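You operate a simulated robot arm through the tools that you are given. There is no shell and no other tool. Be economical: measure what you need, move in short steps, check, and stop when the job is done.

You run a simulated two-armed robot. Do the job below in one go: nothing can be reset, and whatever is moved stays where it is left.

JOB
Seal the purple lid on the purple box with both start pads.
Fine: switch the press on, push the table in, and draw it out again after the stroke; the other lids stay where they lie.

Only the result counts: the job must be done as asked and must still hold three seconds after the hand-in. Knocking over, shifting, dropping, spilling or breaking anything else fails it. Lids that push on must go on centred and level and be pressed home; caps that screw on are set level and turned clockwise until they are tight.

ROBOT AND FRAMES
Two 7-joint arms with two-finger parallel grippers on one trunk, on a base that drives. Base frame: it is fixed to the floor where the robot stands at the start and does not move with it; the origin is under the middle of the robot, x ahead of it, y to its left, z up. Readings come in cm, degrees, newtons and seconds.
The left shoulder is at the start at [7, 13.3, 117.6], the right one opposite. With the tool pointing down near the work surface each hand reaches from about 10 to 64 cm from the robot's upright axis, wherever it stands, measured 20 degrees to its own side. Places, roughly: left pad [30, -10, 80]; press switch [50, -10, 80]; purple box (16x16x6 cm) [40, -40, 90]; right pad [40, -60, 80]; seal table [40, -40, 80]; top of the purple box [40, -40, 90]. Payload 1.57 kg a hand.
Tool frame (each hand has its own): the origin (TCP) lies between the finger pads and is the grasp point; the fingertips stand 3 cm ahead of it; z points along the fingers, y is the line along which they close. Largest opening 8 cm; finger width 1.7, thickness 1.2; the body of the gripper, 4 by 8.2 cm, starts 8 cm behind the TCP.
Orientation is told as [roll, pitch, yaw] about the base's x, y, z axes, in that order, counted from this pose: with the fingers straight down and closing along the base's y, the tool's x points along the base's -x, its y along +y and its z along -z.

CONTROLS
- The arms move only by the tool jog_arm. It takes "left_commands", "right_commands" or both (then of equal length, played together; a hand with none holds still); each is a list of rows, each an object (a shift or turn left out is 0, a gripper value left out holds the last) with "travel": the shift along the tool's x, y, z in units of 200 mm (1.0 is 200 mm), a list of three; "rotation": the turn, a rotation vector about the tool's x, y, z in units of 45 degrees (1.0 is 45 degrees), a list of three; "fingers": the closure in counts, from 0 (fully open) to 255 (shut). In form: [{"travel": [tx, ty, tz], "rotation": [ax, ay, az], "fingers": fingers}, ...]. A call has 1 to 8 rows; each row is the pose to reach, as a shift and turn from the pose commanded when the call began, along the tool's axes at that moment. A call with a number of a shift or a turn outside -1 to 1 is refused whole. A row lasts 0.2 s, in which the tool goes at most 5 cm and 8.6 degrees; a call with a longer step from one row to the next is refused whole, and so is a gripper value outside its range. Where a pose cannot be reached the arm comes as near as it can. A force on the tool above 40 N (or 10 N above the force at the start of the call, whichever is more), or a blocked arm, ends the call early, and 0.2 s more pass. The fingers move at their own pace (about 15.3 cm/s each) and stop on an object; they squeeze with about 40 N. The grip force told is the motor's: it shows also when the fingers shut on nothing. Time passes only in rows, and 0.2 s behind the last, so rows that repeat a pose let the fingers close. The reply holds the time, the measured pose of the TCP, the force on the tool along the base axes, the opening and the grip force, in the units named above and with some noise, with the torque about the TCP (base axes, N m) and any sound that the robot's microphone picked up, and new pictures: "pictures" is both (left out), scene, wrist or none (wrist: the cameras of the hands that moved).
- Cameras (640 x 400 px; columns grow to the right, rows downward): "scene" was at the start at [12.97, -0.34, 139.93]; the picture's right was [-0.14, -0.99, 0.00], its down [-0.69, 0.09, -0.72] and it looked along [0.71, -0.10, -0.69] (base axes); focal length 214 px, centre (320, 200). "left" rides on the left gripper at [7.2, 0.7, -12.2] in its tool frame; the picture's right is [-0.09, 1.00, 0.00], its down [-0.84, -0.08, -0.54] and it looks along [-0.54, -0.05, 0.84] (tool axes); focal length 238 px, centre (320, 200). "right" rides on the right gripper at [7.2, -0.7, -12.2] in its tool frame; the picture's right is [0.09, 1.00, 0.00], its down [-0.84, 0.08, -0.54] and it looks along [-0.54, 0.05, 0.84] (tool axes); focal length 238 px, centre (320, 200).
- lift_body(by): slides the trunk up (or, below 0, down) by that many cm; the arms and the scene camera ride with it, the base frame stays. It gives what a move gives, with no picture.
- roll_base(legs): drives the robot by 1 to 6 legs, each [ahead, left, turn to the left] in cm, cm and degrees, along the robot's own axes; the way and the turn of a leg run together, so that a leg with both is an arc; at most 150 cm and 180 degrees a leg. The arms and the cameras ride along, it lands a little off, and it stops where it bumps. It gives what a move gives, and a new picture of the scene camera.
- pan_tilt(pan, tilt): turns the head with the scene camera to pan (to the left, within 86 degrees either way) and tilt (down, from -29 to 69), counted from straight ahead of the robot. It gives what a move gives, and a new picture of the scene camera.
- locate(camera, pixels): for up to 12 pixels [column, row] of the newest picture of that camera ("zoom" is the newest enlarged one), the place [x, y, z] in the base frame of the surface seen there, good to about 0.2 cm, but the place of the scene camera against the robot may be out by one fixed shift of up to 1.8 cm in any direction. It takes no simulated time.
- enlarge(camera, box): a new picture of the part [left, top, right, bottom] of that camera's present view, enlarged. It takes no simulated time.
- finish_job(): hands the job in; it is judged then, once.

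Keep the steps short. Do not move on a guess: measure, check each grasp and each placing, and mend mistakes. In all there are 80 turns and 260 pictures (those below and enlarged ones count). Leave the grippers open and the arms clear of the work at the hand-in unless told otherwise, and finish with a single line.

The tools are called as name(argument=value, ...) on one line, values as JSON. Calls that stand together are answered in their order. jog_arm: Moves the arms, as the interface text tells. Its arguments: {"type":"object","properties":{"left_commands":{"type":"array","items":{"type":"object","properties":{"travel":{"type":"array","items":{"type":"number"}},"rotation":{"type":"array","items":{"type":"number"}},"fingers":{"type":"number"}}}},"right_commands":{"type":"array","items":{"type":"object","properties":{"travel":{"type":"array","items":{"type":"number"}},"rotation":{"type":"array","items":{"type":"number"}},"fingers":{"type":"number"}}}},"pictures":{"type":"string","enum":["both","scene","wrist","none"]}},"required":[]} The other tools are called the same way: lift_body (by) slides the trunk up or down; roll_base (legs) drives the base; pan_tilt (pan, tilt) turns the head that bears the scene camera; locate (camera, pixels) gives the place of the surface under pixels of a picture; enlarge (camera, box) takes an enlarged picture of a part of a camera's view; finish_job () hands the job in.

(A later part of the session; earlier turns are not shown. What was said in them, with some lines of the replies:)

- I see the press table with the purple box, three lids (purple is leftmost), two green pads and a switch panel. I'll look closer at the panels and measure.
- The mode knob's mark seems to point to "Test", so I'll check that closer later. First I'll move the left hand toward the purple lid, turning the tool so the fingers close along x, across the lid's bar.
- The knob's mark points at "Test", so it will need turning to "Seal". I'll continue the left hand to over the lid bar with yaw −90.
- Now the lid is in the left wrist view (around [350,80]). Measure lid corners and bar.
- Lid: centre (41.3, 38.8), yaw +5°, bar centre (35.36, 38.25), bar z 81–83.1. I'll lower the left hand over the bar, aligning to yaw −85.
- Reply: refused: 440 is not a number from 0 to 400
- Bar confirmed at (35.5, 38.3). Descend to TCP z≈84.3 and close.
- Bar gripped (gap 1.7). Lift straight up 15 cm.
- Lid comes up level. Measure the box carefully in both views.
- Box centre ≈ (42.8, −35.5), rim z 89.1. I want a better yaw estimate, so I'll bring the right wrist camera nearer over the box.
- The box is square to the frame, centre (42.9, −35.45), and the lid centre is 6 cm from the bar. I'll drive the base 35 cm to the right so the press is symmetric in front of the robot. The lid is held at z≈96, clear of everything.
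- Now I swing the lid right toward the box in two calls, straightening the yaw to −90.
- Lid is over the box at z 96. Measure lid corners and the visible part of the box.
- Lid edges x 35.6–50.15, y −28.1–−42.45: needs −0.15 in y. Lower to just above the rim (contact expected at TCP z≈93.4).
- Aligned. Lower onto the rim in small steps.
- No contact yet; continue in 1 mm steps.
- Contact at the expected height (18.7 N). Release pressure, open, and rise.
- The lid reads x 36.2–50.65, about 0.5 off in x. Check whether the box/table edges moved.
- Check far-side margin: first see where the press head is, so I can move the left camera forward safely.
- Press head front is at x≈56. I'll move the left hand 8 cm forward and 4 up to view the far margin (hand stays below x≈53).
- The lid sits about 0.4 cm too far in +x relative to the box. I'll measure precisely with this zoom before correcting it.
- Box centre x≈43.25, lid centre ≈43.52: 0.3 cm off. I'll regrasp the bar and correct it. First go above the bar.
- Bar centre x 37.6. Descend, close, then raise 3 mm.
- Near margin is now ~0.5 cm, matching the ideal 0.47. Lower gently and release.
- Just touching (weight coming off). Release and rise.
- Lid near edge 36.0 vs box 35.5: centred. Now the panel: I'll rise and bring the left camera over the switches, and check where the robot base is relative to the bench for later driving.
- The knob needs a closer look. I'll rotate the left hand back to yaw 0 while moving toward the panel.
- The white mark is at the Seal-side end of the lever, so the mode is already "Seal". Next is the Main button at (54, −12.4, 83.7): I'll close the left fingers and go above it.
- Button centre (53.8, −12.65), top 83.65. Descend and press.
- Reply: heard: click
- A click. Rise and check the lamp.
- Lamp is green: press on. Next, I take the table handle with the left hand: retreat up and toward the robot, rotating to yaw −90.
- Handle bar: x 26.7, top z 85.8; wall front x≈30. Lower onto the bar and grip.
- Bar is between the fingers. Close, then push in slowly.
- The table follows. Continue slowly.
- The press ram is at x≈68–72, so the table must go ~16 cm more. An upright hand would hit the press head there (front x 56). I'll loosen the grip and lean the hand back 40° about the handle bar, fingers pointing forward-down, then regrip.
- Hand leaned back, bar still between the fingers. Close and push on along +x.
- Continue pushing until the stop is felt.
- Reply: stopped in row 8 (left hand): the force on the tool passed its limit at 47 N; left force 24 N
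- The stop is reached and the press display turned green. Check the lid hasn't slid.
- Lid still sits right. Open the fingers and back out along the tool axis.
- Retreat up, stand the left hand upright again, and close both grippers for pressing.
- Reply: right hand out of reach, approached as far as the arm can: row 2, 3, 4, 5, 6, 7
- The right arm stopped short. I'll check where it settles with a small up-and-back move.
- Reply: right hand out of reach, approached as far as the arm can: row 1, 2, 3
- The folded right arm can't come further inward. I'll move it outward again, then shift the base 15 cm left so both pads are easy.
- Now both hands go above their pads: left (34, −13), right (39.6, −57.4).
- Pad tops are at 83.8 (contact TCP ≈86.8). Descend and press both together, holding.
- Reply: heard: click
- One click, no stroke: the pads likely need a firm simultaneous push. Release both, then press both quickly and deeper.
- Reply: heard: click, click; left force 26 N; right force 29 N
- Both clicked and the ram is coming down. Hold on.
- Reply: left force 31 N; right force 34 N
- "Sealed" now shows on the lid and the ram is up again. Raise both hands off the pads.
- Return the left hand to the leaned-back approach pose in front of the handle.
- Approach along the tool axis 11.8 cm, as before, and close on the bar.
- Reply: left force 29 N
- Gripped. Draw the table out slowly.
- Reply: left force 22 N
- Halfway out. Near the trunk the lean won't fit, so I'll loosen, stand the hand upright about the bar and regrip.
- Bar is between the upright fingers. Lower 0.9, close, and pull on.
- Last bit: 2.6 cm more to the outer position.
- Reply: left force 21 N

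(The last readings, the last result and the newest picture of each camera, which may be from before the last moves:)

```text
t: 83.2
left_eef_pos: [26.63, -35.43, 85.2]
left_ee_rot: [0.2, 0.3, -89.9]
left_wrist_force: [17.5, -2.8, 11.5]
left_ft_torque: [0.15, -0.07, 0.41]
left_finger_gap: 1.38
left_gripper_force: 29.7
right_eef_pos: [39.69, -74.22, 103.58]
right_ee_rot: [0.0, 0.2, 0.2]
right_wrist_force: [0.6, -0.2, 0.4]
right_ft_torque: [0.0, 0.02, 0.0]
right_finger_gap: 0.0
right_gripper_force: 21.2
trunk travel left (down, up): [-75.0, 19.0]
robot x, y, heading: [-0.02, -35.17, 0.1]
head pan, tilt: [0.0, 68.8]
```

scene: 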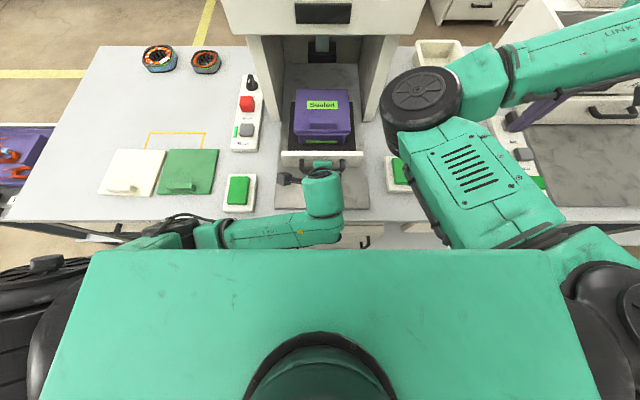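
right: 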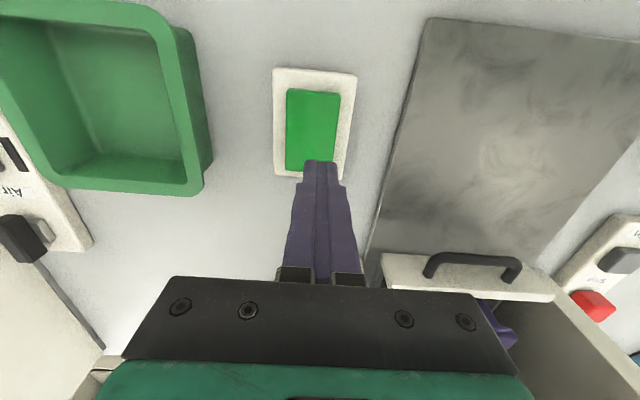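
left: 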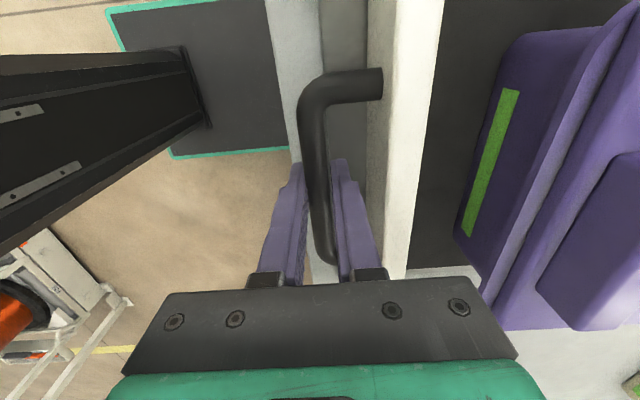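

Outer stop reached (26.6, 17 N). Ease off, open to a small gap, rise straight up, and then open fully.

jog_arm(left_commands=[{"travel": [0, 0.012, 0], "fingers": 165}, {"travel": [0, 0.012, 0], "fingers": 165}, {"travel": [0, 0.012, -0.05]}, {"travel": [0, 0.012, -0.2]}, {"travel": [0, 0.012, -0.4]}, {"travel": [0, 0.012, -0.6]}, {"travel": [0, 0.012, -0.8], "fingers": 0}, {"travel": [0, 0.012, -0.9], "fingers": 0}], right_commands=[{"fingers": 0}, {"fingers": 0}, {}, {}, {}, {}, {}, {}], pictures="both")

enlarge(camera="left", box=[330, 0, 640, 200])

```text
t: 85.0
left_eef_pos: [26.27, -35.49, 103.23]
left_ee_rot: [0.1, 0.2, -90.1]
left_wrist_force: [0.7, 0.5, 0.4]
left_ft_torque: [0.0, 0.01, 0.0]
left_finger_gap: 8.0
left_gripper_force: 0.1
right_eef_pos: [39.5, -74.14, 103.8]
right_ee_rot: [0.0, 0.1, 0.1]
right_wrist_force: [-0.8, -0.6, 0.2]
right_ft_torque: [0.01, -0.01, 0.0]
right_finger_gap: 8.0
right_gripper_force: 0.0
trunk travel left (down, up): [-75.0, 19.0]
robot x, y, heading: [-0.39, -35.37, 0.1]
head pan, tilt: [0.0, 68.8]
```

scene: 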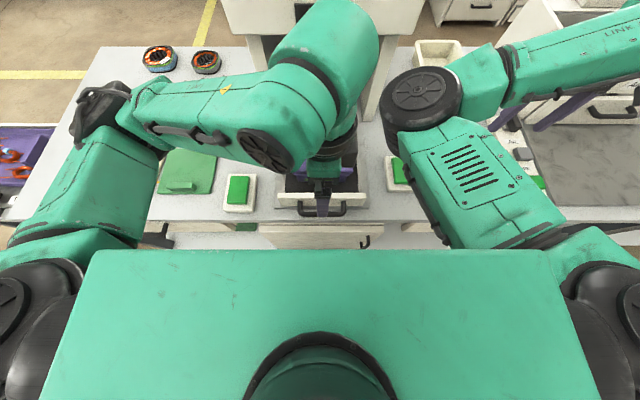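
right: 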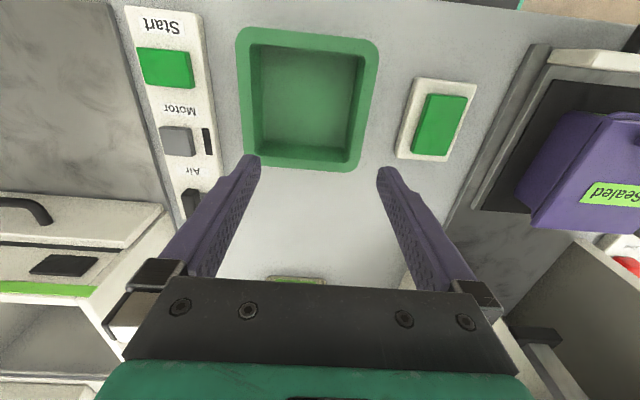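
left: 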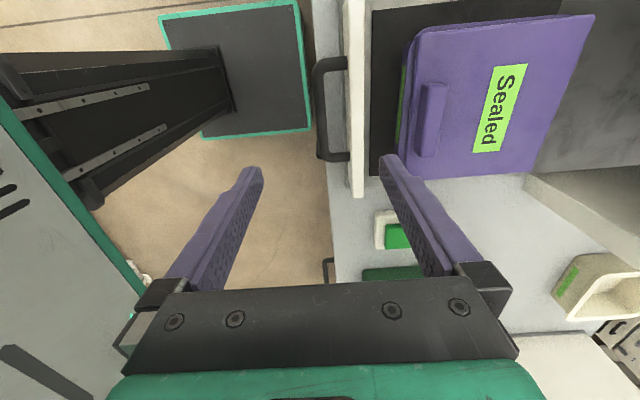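

```text
2.00 times, centred on (485, 100) of left
```

zoom: 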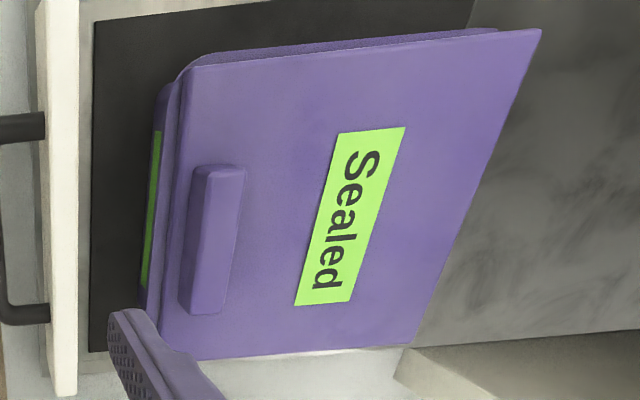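

Lid is labelled "Sealed" and the table is fully out. Move the left hand up and aside so it is clear of the work.

jog_arm(left_commands=[{"travel": [0.2, 0, -0.1]}, {"travel": [0.4, 0.05, -0.2]}, {"travel": [0.6, 0.1, -0.3]}, {"travel": [0.8, 0.15, -0.4]}, {"travel": [1.0, 0.2, -0.4]}, {"travel": [1.0, 0.2, -0.4]}], pictures="scene")

```text
t: 86.4
left_eef_pos: [30.64, -15.66, 111.13]
left_ee_rot: [0.2, 0.5, -90.2]
left_wrist_force: [0.3, 0.0, -0.1]
left_ft_torque: [0.03, 0.03, 0.01]
left_finger_gap: 8.0
left_gripper_force: 0.1
left hand out of reach, approached as far as the arm can: row 1, 2, 3
right_eef_pos: [39.67, -74.35, 103.63]
right_ee_rot: [0.1, 0.1, 0.2]
right_wrist_force: [0.3, -0.7, 0.2]
right_ft_torque: [0.0, 0.01, 0.02]
right_finger_gap: 8.01
right_gripper_force: 0.0
trunk travel left (down, up): [-75.0, 19.0]
robot x, y, heading: [-0.2, -35.25, -0.1]
head pan, tilt: [0.0, 68.8]
5 turns are left
```

scene: 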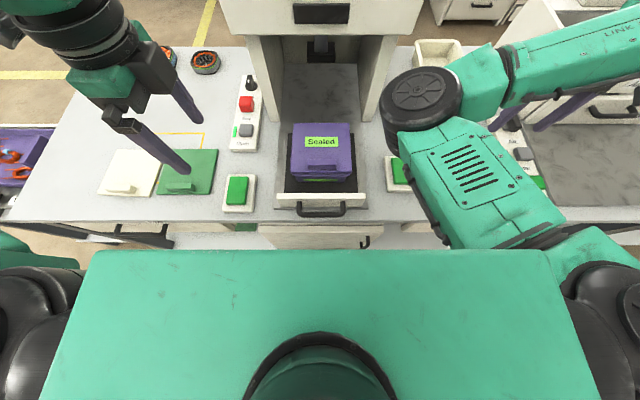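

Everything is in place: box sealed, table out, other lids untouched, grippers open and clear. Handing in.

finish_job()

```text
The job is handed in.
```

The purple lid is sealed on the purple box, the press is switched on, the table is drawn out again, and the other lids are where they lay.
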